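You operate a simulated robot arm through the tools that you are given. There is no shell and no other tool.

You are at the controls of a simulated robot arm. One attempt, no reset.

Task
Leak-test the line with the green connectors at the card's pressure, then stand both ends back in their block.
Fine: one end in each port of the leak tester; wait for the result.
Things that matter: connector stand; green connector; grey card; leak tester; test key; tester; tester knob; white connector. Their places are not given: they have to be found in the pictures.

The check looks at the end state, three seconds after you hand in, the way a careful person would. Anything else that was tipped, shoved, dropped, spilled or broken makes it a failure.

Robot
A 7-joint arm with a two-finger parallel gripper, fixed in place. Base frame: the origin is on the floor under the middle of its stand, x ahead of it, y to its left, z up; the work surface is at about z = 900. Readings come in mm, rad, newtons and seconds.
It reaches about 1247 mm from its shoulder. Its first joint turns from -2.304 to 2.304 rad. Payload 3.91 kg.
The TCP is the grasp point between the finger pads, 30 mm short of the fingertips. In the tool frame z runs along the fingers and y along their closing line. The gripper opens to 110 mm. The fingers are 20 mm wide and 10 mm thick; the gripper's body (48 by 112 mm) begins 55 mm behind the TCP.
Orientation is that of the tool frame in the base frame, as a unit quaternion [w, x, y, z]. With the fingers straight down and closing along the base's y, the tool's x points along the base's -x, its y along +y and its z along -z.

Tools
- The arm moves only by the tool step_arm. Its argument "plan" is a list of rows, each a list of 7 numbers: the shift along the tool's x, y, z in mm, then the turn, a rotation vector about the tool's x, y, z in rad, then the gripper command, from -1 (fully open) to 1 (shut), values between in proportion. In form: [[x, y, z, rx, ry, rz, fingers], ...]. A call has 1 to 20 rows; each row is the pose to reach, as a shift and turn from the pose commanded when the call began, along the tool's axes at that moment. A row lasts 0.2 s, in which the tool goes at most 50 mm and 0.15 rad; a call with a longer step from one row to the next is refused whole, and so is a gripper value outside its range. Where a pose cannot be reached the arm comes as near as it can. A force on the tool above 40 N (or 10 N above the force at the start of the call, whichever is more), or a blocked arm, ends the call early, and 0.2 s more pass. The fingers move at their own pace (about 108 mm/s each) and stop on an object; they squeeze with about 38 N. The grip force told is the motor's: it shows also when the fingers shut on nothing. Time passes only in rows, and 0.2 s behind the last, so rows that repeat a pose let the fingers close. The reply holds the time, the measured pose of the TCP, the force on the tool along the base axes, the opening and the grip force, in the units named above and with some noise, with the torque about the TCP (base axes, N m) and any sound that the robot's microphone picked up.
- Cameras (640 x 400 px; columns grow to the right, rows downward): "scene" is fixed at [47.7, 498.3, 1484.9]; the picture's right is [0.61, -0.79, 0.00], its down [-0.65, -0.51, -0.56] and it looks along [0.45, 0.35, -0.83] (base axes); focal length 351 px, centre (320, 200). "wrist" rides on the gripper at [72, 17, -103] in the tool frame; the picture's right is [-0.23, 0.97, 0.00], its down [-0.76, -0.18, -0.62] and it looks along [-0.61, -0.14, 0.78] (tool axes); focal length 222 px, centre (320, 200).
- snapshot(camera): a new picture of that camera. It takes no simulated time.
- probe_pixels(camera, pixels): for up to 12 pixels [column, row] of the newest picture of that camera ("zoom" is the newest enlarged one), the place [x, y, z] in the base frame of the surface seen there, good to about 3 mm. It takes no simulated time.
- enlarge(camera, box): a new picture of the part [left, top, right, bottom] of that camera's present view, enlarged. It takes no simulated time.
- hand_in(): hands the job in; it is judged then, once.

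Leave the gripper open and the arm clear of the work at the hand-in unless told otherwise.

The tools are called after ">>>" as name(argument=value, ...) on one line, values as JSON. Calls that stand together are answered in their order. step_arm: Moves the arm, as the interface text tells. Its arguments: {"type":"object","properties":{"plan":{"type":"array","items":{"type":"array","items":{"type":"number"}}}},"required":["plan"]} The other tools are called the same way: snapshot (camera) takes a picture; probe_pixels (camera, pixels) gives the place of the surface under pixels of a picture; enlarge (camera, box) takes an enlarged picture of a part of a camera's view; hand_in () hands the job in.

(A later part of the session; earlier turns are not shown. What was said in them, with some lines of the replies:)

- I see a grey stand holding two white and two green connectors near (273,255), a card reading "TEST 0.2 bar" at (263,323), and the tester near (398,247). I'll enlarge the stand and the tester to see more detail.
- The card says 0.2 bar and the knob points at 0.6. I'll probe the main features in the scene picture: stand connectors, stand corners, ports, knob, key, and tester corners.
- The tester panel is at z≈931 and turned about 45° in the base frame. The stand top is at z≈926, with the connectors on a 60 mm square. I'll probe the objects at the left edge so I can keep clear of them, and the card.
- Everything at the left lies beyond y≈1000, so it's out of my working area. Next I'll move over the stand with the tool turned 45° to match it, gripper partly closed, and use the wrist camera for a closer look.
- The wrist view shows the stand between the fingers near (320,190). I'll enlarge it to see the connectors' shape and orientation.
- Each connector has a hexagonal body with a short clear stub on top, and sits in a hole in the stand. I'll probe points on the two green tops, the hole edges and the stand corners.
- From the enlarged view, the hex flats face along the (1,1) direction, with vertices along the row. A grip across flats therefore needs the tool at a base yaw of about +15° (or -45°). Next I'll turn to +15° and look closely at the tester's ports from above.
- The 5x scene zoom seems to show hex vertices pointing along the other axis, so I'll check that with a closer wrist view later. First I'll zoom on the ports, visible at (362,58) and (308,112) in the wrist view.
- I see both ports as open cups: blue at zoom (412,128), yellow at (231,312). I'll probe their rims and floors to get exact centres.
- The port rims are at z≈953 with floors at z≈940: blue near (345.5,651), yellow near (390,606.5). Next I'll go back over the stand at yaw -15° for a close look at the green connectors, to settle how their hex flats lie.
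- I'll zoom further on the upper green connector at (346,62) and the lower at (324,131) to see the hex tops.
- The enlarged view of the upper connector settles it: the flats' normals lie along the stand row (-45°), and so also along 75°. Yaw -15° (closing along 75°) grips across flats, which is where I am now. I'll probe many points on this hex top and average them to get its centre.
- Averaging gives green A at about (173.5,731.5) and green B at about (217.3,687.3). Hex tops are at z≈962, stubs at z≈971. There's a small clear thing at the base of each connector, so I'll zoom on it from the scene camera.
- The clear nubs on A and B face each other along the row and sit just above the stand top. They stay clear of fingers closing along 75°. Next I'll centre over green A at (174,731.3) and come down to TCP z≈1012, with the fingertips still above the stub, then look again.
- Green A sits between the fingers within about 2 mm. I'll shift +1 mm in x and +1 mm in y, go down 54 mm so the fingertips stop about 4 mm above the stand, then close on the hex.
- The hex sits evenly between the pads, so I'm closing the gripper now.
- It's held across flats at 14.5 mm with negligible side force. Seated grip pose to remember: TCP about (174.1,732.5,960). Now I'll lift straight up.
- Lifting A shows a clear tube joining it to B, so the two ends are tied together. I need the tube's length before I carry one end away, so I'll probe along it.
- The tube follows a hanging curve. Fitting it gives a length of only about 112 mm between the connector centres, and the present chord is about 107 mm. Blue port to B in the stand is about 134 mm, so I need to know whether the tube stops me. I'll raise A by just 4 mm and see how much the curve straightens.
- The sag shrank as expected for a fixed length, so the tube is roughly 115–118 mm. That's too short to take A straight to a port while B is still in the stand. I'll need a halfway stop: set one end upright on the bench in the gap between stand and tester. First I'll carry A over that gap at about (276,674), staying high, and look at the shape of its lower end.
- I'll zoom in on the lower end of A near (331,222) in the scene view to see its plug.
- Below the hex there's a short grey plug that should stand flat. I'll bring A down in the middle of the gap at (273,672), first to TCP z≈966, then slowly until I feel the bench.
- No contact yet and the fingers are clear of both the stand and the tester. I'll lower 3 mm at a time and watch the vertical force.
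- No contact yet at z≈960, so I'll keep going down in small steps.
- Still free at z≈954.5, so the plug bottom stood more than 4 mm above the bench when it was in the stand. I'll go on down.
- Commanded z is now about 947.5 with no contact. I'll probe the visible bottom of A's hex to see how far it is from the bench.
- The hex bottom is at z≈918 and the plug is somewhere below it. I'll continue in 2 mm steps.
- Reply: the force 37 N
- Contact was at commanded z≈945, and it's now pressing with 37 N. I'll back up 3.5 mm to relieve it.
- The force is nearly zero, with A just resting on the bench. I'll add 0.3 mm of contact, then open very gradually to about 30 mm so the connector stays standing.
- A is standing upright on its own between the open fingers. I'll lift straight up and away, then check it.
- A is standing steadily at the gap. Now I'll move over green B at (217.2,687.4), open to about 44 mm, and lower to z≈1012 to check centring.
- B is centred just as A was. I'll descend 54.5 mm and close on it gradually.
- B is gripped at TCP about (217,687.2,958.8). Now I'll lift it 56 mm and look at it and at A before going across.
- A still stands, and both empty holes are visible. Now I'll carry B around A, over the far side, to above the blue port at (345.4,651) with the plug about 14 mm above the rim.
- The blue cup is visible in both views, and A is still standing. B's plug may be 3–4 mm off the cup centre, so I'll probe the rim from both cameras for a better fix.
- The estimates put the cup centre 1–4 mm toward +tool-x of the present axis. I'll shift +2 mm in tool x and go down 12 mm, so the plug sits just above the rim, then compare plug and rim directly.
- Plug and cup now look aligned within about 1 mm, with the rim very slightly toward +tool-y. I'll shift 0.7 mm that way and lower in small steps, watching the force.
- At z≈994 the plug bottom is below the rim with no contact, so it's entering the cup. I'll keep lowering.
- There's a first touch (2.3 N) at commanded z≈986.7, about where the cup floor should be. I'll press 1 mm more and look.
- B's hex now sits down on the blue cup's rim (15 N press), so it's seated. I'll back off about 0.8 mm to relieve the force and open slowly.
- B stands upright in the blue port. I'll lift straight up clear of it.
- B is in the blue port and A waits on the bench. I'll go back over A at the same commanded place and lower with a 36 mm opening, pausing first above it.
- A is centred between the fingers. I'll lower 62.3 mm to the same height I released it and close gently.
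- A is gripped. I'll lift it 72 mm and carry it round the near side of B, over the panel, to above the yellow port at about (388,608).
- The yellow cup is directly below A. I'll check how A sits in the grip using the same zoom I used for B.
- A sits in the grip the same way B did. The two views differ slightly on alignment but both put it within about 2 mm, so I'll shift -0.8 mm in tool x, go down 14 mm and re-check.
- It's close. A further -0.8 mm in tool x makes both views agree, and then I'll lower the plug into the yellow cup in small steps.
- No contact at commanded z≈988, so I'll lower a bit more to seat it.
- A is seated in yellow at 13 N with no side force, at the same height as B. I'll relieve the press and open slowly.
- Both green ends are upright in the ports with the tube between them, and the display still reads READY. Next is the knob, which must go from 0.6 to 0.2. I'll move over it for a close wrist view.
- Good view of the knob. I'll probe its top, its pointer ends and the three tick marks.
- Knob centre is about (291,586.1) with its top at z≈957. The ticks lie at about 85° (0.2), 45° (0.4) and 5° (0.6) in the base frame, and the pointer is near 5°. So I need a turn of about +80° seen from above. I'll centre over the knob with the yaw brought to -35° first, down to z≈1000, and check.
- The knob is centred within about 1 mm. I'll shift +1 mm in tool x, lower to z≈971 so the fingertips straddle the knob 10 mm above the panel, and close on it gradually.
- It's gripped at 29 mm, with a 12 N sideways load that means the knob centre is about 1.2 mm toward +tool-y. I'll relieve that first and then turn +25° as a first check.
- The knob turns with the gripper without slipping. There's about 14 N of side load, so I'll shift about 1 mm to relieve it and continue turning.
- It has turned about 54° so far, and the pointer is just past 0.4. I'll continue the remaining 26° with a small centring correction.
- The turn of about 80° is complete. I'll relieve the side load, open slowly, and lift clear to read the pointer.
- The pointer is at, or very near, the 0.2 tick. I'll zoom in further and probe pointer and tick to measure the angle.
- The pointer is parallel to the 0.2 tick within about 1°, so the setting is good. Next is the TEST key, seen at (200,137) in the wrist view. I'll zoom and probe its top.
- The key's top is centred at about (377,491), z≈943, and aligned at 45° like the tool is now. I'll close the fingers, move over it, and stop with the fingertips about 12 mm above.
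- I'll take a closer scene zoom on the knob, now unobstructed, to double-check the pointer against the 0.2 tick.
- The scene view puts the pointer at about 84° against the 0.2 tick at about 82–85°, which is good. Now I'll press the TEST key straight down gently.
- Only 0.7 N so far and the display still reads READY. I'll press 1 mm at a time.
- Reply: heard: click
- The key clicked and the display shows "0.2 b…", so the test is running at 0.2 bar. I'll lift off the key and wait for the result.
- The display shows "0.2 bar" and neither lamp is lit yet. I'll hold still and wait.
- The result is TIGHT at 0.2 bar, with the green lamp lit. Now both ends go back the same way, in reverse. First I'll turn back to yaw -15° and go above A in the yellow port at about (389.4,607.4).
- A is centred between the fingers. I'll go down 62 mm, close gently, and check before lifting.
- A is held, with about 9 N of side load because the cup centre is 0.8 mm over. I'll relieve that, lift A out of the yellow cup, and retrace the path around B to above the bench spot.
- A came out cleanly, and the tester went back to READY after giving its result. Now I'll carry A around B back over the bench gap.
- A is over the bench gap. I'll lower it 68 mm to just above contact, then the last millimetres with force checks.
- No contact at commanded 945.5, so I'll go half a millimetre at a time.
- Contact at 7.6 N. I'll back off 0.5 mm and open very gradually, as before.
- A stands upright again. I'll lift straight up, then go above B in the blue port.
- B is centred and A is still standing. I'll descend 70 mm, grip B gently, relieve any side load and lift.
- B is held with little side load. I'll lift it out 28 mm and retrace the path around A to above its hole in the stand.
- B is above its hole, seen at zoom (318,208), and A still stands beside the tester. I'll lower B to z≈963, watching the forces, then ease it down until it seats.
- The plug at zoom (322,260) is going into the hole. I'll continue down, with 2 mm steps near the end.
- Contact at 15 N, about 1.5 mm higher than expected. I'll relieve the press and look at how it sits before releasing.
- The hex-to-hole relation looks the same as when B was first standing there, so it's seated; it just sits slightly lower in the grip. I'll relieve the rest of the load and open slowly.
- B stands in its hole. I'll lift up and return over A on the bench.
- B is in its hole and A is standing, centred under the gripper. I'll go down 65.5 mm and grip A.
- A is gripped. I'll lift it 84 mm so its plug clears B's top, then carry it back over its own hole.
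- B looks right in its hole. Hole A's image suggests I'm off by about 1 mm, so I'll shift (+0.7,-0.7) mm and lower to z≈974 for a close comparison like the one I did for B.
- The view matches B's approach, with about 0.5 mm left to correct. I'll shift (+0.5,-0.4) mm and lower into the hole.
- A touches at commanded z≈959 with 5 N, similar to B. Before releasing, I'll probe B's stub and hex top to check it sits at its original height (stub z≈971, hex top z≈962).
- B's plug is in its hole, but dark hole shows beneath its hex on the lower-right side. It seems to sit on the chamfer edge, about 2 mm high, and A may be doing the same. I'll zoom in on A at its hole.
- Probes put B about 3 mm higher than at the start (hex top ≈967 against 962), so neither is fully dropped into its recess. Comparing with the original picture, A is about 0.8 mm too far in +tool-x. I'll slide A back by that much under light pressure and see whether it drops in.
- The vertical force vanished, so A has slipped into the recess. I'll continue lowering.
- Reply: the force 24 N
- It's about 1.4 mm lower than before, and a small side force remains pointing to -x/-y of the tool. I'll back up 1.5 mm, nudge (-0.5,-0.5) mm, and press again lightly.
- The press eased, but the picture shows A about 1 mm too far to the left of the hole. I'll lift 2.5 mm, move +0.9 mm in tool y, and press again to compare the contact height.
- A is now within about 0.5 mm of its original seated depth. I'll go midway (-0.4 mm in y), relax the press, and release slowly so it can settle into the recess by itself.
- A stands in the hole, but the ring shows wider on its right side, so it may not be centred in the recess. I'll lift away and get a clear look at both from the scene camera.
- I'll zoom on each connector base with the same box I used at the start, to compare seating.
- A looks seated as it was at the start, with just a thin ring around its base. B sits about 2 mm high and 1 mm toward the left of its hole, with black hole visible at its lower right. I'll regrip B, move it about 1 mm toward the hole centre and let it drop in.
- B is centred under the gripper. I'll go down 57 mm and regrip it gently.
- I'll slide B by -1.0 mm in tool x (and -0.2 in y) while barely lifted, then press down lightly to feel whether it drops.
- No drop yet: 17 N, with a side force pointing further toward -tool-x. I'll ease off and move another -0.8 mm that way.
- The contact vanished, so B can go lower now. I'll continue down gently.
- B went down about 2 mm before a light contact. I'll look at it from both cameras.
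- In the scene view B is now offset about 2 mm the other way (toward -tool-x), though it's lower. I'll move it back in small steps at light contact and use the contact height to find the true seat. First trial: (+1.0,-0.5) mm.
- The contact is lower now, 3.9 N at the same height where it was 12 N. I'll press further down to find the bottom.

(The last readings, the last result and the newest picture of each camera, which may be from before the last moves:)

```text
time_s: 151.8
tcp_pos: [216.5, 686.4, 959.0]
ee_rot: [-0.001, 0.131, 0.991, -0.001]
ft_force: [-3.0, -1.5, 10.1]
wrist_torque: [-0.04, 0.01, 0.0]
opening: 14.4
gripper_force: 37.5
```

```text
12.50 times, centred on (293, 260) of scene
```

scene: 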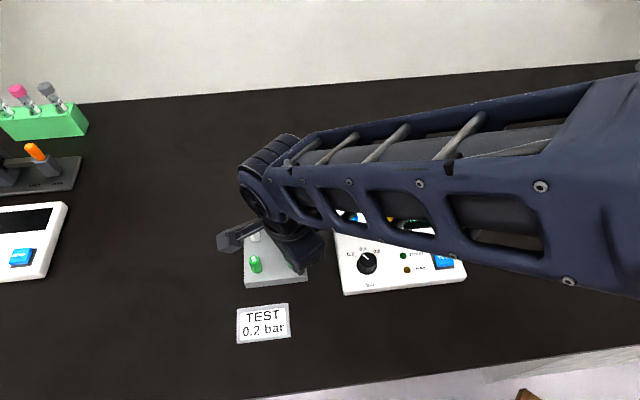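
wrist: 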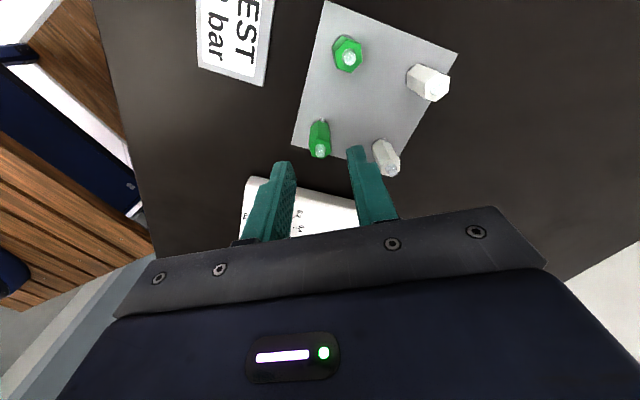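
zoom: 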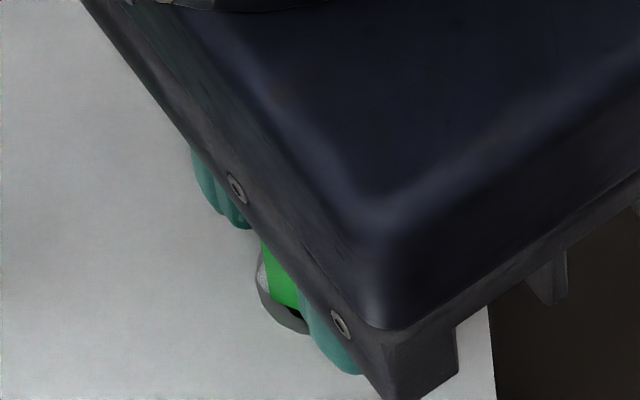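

Going deeper still, with the side force pointing to (+x,-y) of the tool. I'll ease up and move (+0.6,-0.5) mm, then press again.

>>> step_arm(plan=[[0, 0, -1, 0, 0, 0, 1], [0.3, -0.3, -1, 0, 0, 0, 1], [0.6, -0.5, -1, 0, 0, 0, 1], [0.6, -0.5, -1, 0, 0, 0, 1]])

>>> step_arm(plan=[[0, 0, 0.5, 0, 0, 0, 1], [0, 0, 1, 0, 0, 0, 1], [0, 0, 1, 0, 0, 0, 1]])

```text
time_s: 152.8
tcp_pos: [217.2, 687.2, 957.6]
ee_rot: [0.001, 0.13, 0.991, -0.001]
ft_force: [0.3, 0.0, 0.4]
wrist_torque: [0.02, 0.0, 0.01]
opening: 14.4
gripper_force: 37.7
```

```text
time_s: 153.6
tcp_pos: [217.2, 687.1, 956.7]
ee_rot: [0.001, 0.131, 0.991, 0.001]
ft_force: [1.4, -1.5, 12.8]
wrist_torque: [-0.08, -0.1, 0.01]
opening: 14.5
gripper_force: 38.3
```

The contact height is stable at about 956.9, which is 3 mm deeper than before, and the side force is now small and balanced. B is at the bottom. I'll centre by (-0.2,-0.2) mm, relax the press, and release slowly.

>>> step_arm(plan=[[-0.2, -0.2, -0.9, 0, 0, 0, 1], [-0.2, -0.2, -0.9, 0, 0, 0, 1], [-0.2, -0.2, -0.9, 0, 0, 0, 0.76], [-0.2, -0.2, -0.9, 0, 0, 0, 0.74], [-0.2, -0.2, -0.9, 0, 0, 0, 0.73], [-0.2, -0.2, -0.9, 0, 0, 0, 0.725], [-0.2, -0.2, -0.9, 0, 0, 0, 0.72], [-0.2, -0.2, -0.9, 0, 0, 0, 0.71], [-0.2, -0.2, -0.9, 0, 0, 0, 0.69], [-0.2, -0.2, -0.9, 0, 0, 0, 0.65], [-0.2, -0.2, -0.9, 0, 0, 0, 0.6], [-0.2, -0.2, -0.9, 0, 0, 0, 0.5], [-0.2, -0.2, -0.9, 0, 0, 0, 0.42], [-0.2, -0.2, -0.9, 0, 0, 0, 0.42]])

>>> enlarge(camera="wrist", box=[240, 100, 400, 220])

```text
time_s: 156.6
tcp_pos: [218.1, 687.0, 957.6]
ee_rot: [0.0, 0.13, 0.991, 0.001]
ft_force: [0.2, -0.5, 0.1]
wrist_torque: [0.03, 0.0, 0.03]
opening: 32.0
gripper_force: 0.2
```

```text
3.33 times, centred on (320, 160) of wrist
```

zoom: 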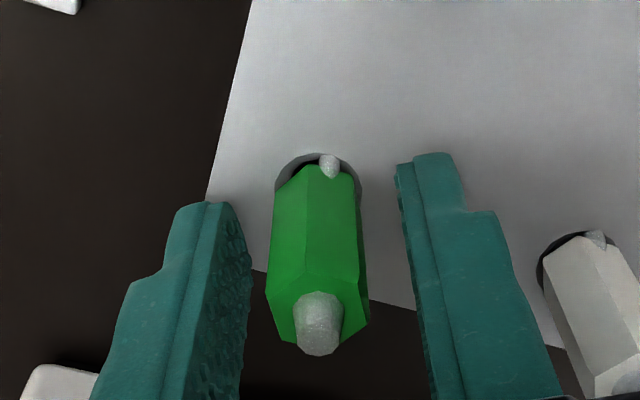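

B is released and upright. I'll lift away to the side and inspect both from the scene camera.

>>> step_arm(plan=[[0, 0, -8, 0, 0, 0, 0.42], [0, 0, -20, 0, 0, 0, 0.42], [0, 0, -36, 0, 0, 0, 0.42], [0, 0, -60, 0, 0, 0, 0.42], [0, 0, -90, 0, 0, 0, 0.42], [-30, -25, -110, 0, 0, 0, 0.345], [-60, -50, -120, 0, 0, 0, 0.345], [-90, -75, -120, 0, 0, 0, 0.345], [-112, -90, -120, 0, 0, 0, 0.345], [-112, -90, -120, 0, 0, 0, 0.345]])

>>> snapshot(camera="scene")

>>> enlarge(camera="scene", box=[235, 210, 315, 290])

>>> enlarge(camera="scene", box=[278, 244, 308, 270])

>>> probe_pixels(camera="zoom", pixels=[[235, 150], [290, 105], [355, 130], [360, 185], [300, 225], [235, 200], [290, 125], [285, 135], [295, 135], [290, 145], [100, 200], [450, 200]])

```text
time_s: 158.8
tcp_pos: [302.4, 570.2, 1076.7]
ee_rot: [0.0, 0.13, 0.991, 0.0]
ft_force: [-0.3, -0.2, -0.9]
wrist_torque: [0.02, 0.02, -0.03]
opening: 36.2
gripper_force: 0.1
```

```text
taken
```

scene: 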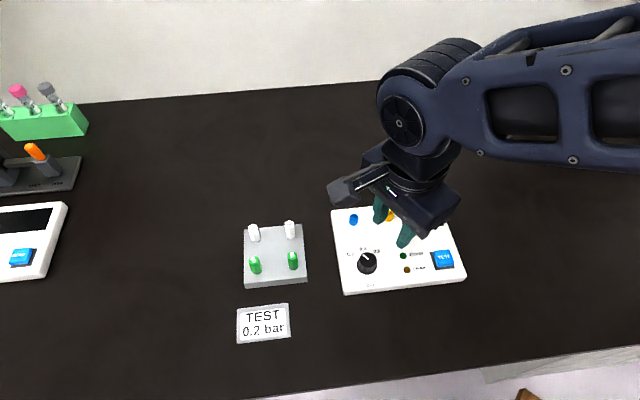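

```text
5.00 times, centred on (275, 250) of scene
```

zoom: 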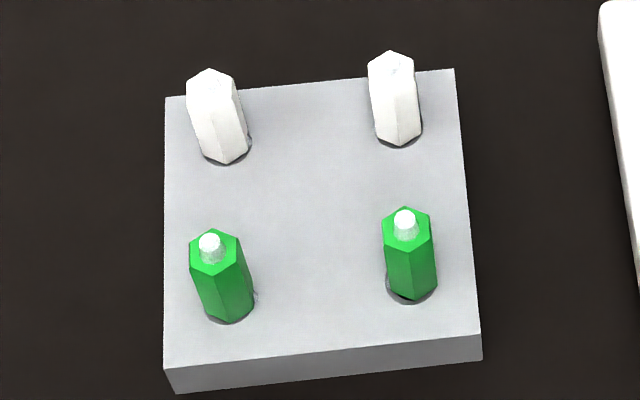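

```text
15.38 times, centred on (293, 257) of scene
```

zoom: 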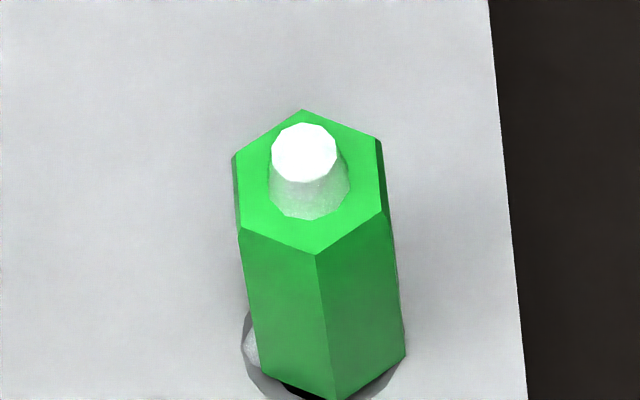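

```text
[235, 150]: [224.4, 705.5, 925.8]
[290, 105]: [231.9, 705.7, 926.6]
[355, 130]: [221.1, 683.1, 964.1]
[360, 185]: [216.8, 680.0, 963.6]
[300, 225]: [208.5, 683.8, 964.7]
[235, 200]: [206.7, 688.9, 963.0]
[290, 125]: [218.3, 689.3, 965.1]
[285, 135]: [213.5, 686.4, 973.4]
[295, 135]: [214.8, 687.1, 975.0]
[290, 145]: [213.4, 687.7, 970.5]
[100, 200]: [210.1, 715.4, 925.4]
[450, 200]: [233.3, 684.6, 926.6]
```

The stand seems to have crept a millimetre or two during my nudging, so I want no more lateral pushing. I'll look closely at all four bases to judge how the green ones sit compared with the white ones.

>>> enlarge(camera="scene", box=[278, 250, 308, 276])

>>> enlarge(camera="scene", box=[242, 252, 272, 278])

>>> enlarge(camera="scene", box=[276, 218, 306, 244])

>>> enlarge(camera="scene", box=[240, 220, 270, 246])

```text
15.38 times, centred on (293, 263) of scene
```

zoom: 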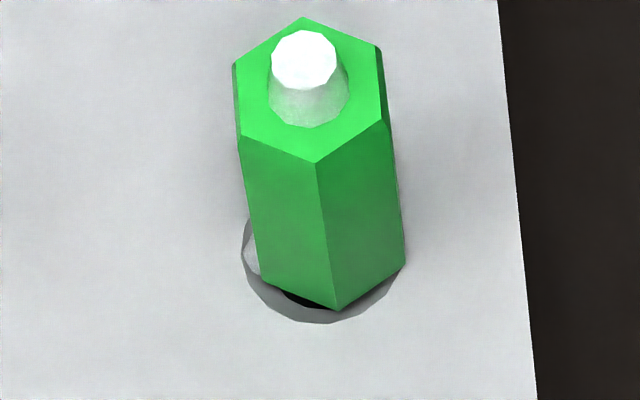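

```text
15.38 times, centred on (257, 265) of scene
```

zoom: 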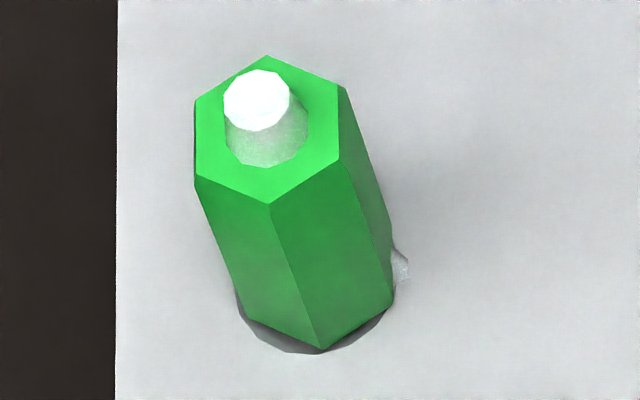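

```text
15.38 times, centred on (291, 231) of scene
```

zoom: 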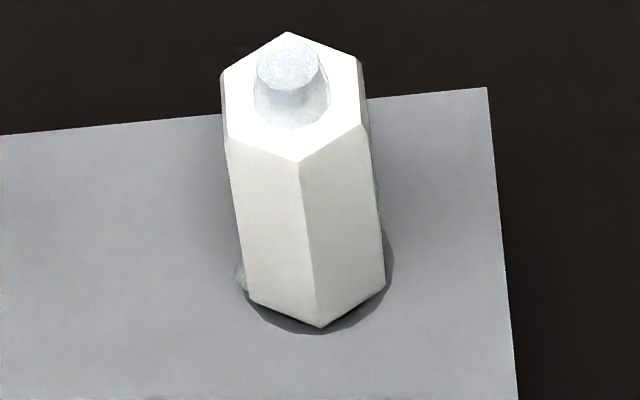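

```text
15.38 times, centred on (255, 233) of scene
```

zoom: 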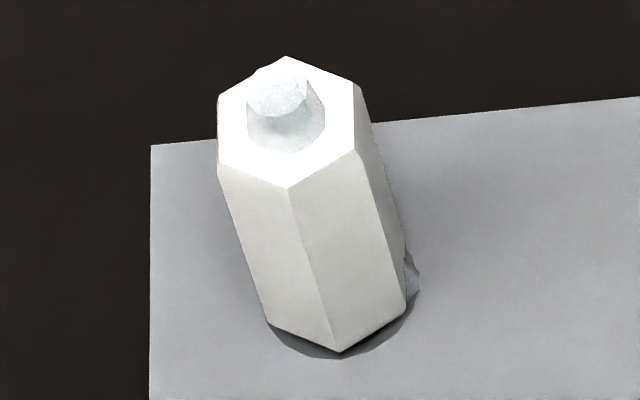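

A's base now matches the white ones and its own start picture. B is about 1.3 mm off to one side of its hole. I'll compare the top heights of A and B by probing both.

>>> enlarge(camera="scene", box=[242, 252, 272, 278])

>>> probe_pixels(camera="zoom", pixels=[[205, 110], [265, 62], [330, 95], [330, 155], [268, 195], [205, 175], [258, 90], [250, 100], [265, 100], [258, 110], [300, 180], [210, 150]])

>>> enlarge(camera="scene", box=[278, 250, 308, 276])

>>> probe_pixels(camera="zoom", pixels=[[245, 75], [303, 25], [368, 55], [372, 115], [315, 155], [248, 130], [303, 50], [295, 60], [310, 60], [303, 70], [350, 140], [255, 100]])

```text
15.38 times, centred on (257, 265) of scene
```

zoom: 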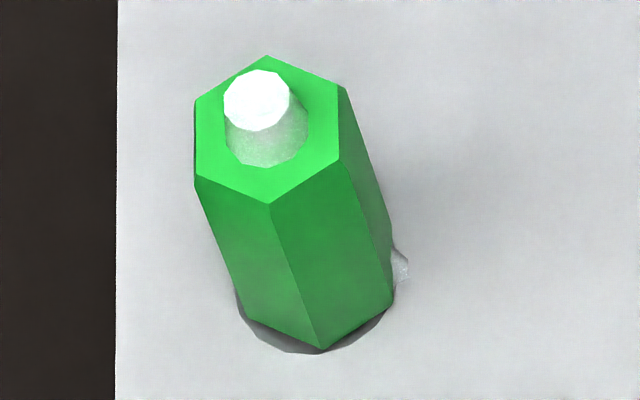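

```text
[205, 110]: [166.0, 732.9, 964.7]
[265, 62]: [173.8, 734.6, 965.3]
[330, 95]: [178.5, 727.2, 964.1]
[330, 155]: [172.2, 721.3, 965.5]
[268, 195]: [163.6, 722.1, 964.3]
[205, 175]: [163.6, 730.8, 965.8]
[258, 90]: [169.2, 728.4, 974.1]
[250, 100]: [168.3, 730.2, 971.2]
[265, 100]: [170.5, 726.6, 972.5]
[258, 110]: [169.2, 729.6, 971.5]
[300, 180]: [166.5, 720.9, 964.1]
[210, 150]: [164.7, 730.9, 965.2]
```

```text
15.38 times, centred on (293, 263) of scene
```

zoom: 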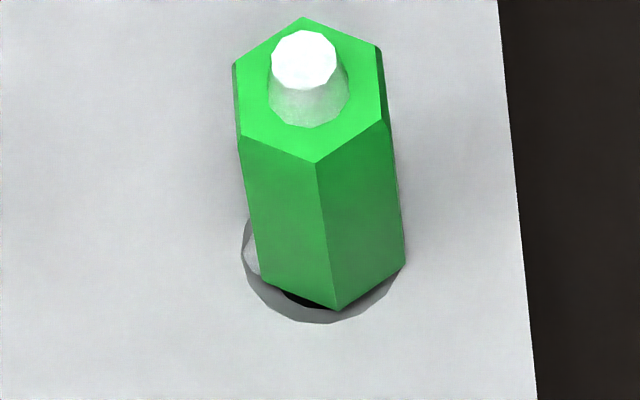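

```text
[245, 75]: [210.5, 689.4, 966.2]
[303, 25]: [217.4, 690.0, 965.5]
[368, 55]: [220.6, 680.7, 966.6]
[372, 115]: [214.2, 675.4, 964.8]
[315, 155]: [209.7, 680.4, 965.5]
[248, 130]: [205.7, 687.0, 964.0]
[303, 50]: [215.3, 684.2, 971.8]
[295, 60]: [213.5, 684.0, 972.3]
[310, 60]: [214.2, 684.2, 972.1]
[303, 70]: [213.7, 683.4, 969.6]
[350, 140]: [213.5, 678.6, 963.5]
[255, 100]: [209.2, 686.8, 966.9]
```

Both green connectors are at the same height as at the start (stub tops ≈971–972, hex tops ≈965 in this view), upright in their own holes, and B's small offset is harmless. I'll move the arm up to its starting place with the gripper open and take a last look.

>>> step_arm(plan=[[0, 0, -40, 0, 0, 0, 0], [-15, 17, -70, 0, 0, 0, -0.5], [-35, 40, -85, 0, 0, 0, -1], [-59.2, 68.7, -85, 0, 0, 0, -1], [-59.2, 68.7, -85, 0, 0, 0, -1], [-59.2, 68.7, -85, 0, 0, 0, -1]])

>>> snapshot(camera="scene")

>>> enlarge(camera="scene", box=[225, 190, 475, 345])

>>> enlarge(camera="scene", box=[225, 205, 325, 350])

```text
time_s: 160.2
tcp_pos: [375.6, 619.3, 1161.5]
ee_rot: [0.0, 0.13, 0.991, -0.001]
ft_force: [-0.7, -0.2, -1.4]
wrist_torque: [0.01, 0.03, -0.01]
opening: 110.0
gripper_force: 0.1
```

```text
taken
```

scene: 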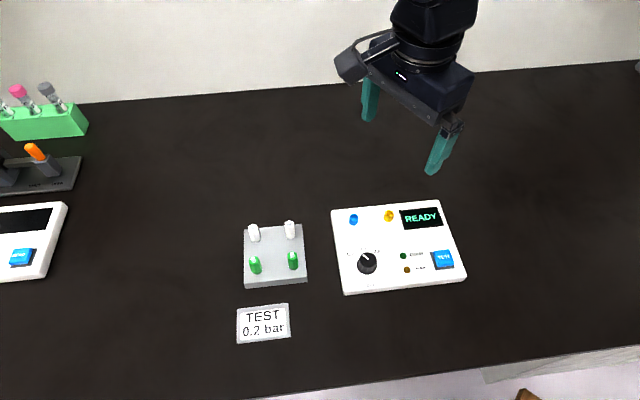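

```text
2.56 times, centred on (350, 268) of scene
```

zoom: 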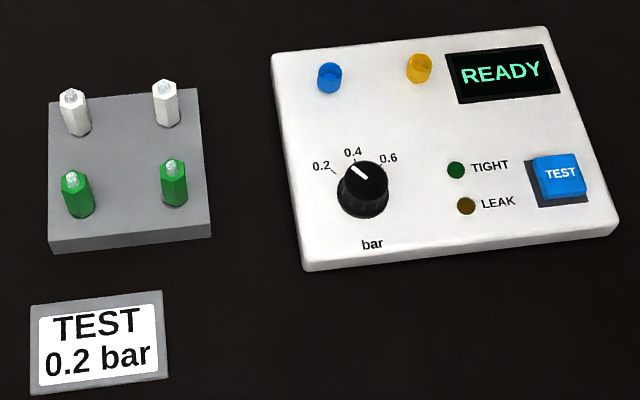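

```text
2.76 times, centred on (275, 278) of scene
```

zoom: 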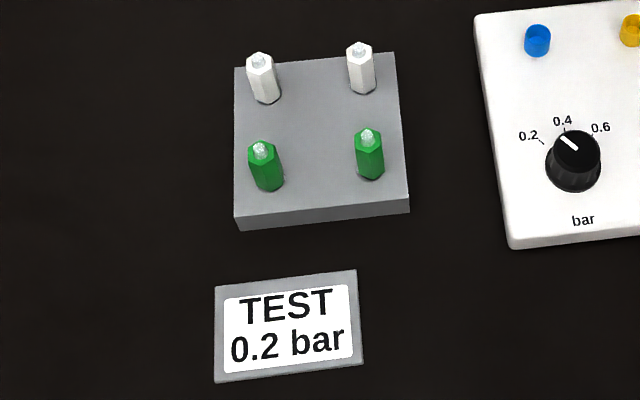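

The end state looks right:
- The leak test ran at 0.2 bar and read TIGHT.
- Both green ends stand upright in their own holes in the block, and the white connectors are still standing in theirs.
- The tester and card haven't moved. The block crept about 2 mm during seating.
- The arm is up and clear with the gripper open.

I'm handing in now.

>>> hand_in()

```text
The job is handed in.
```

I leak-tested the green line at the card's 0.2 bar and the tester read TIGHT. Both green ends are back upright in their own holes in the block, and I've handed the job in. I haven't been told the verdict.

- **Test:** one end went in the blue port and the other in the yellow. I turned the knob from 0.6 to 0.2 and pressed TEST. The display showed 0.2 bar and then TIGHT, with the green lamp lit.
- **Halfway stop:** the tube between the two ends is only about 115–118 mm long. I had to stand one end on the bench between the block and the tester while moving the other, both going and coming back.
- **Seating:** both green ends are back at about their starting height. The one nearer the tester sits about 1.3 mm off the centre of its hole.
- **Block moved slightly:** it crept about 2 mm while I was seating the ends.
- **Everything else:** the tester, card and white connectors look undisturbed. The knob is still at 0.2, and the arm is clear with the gripper open.
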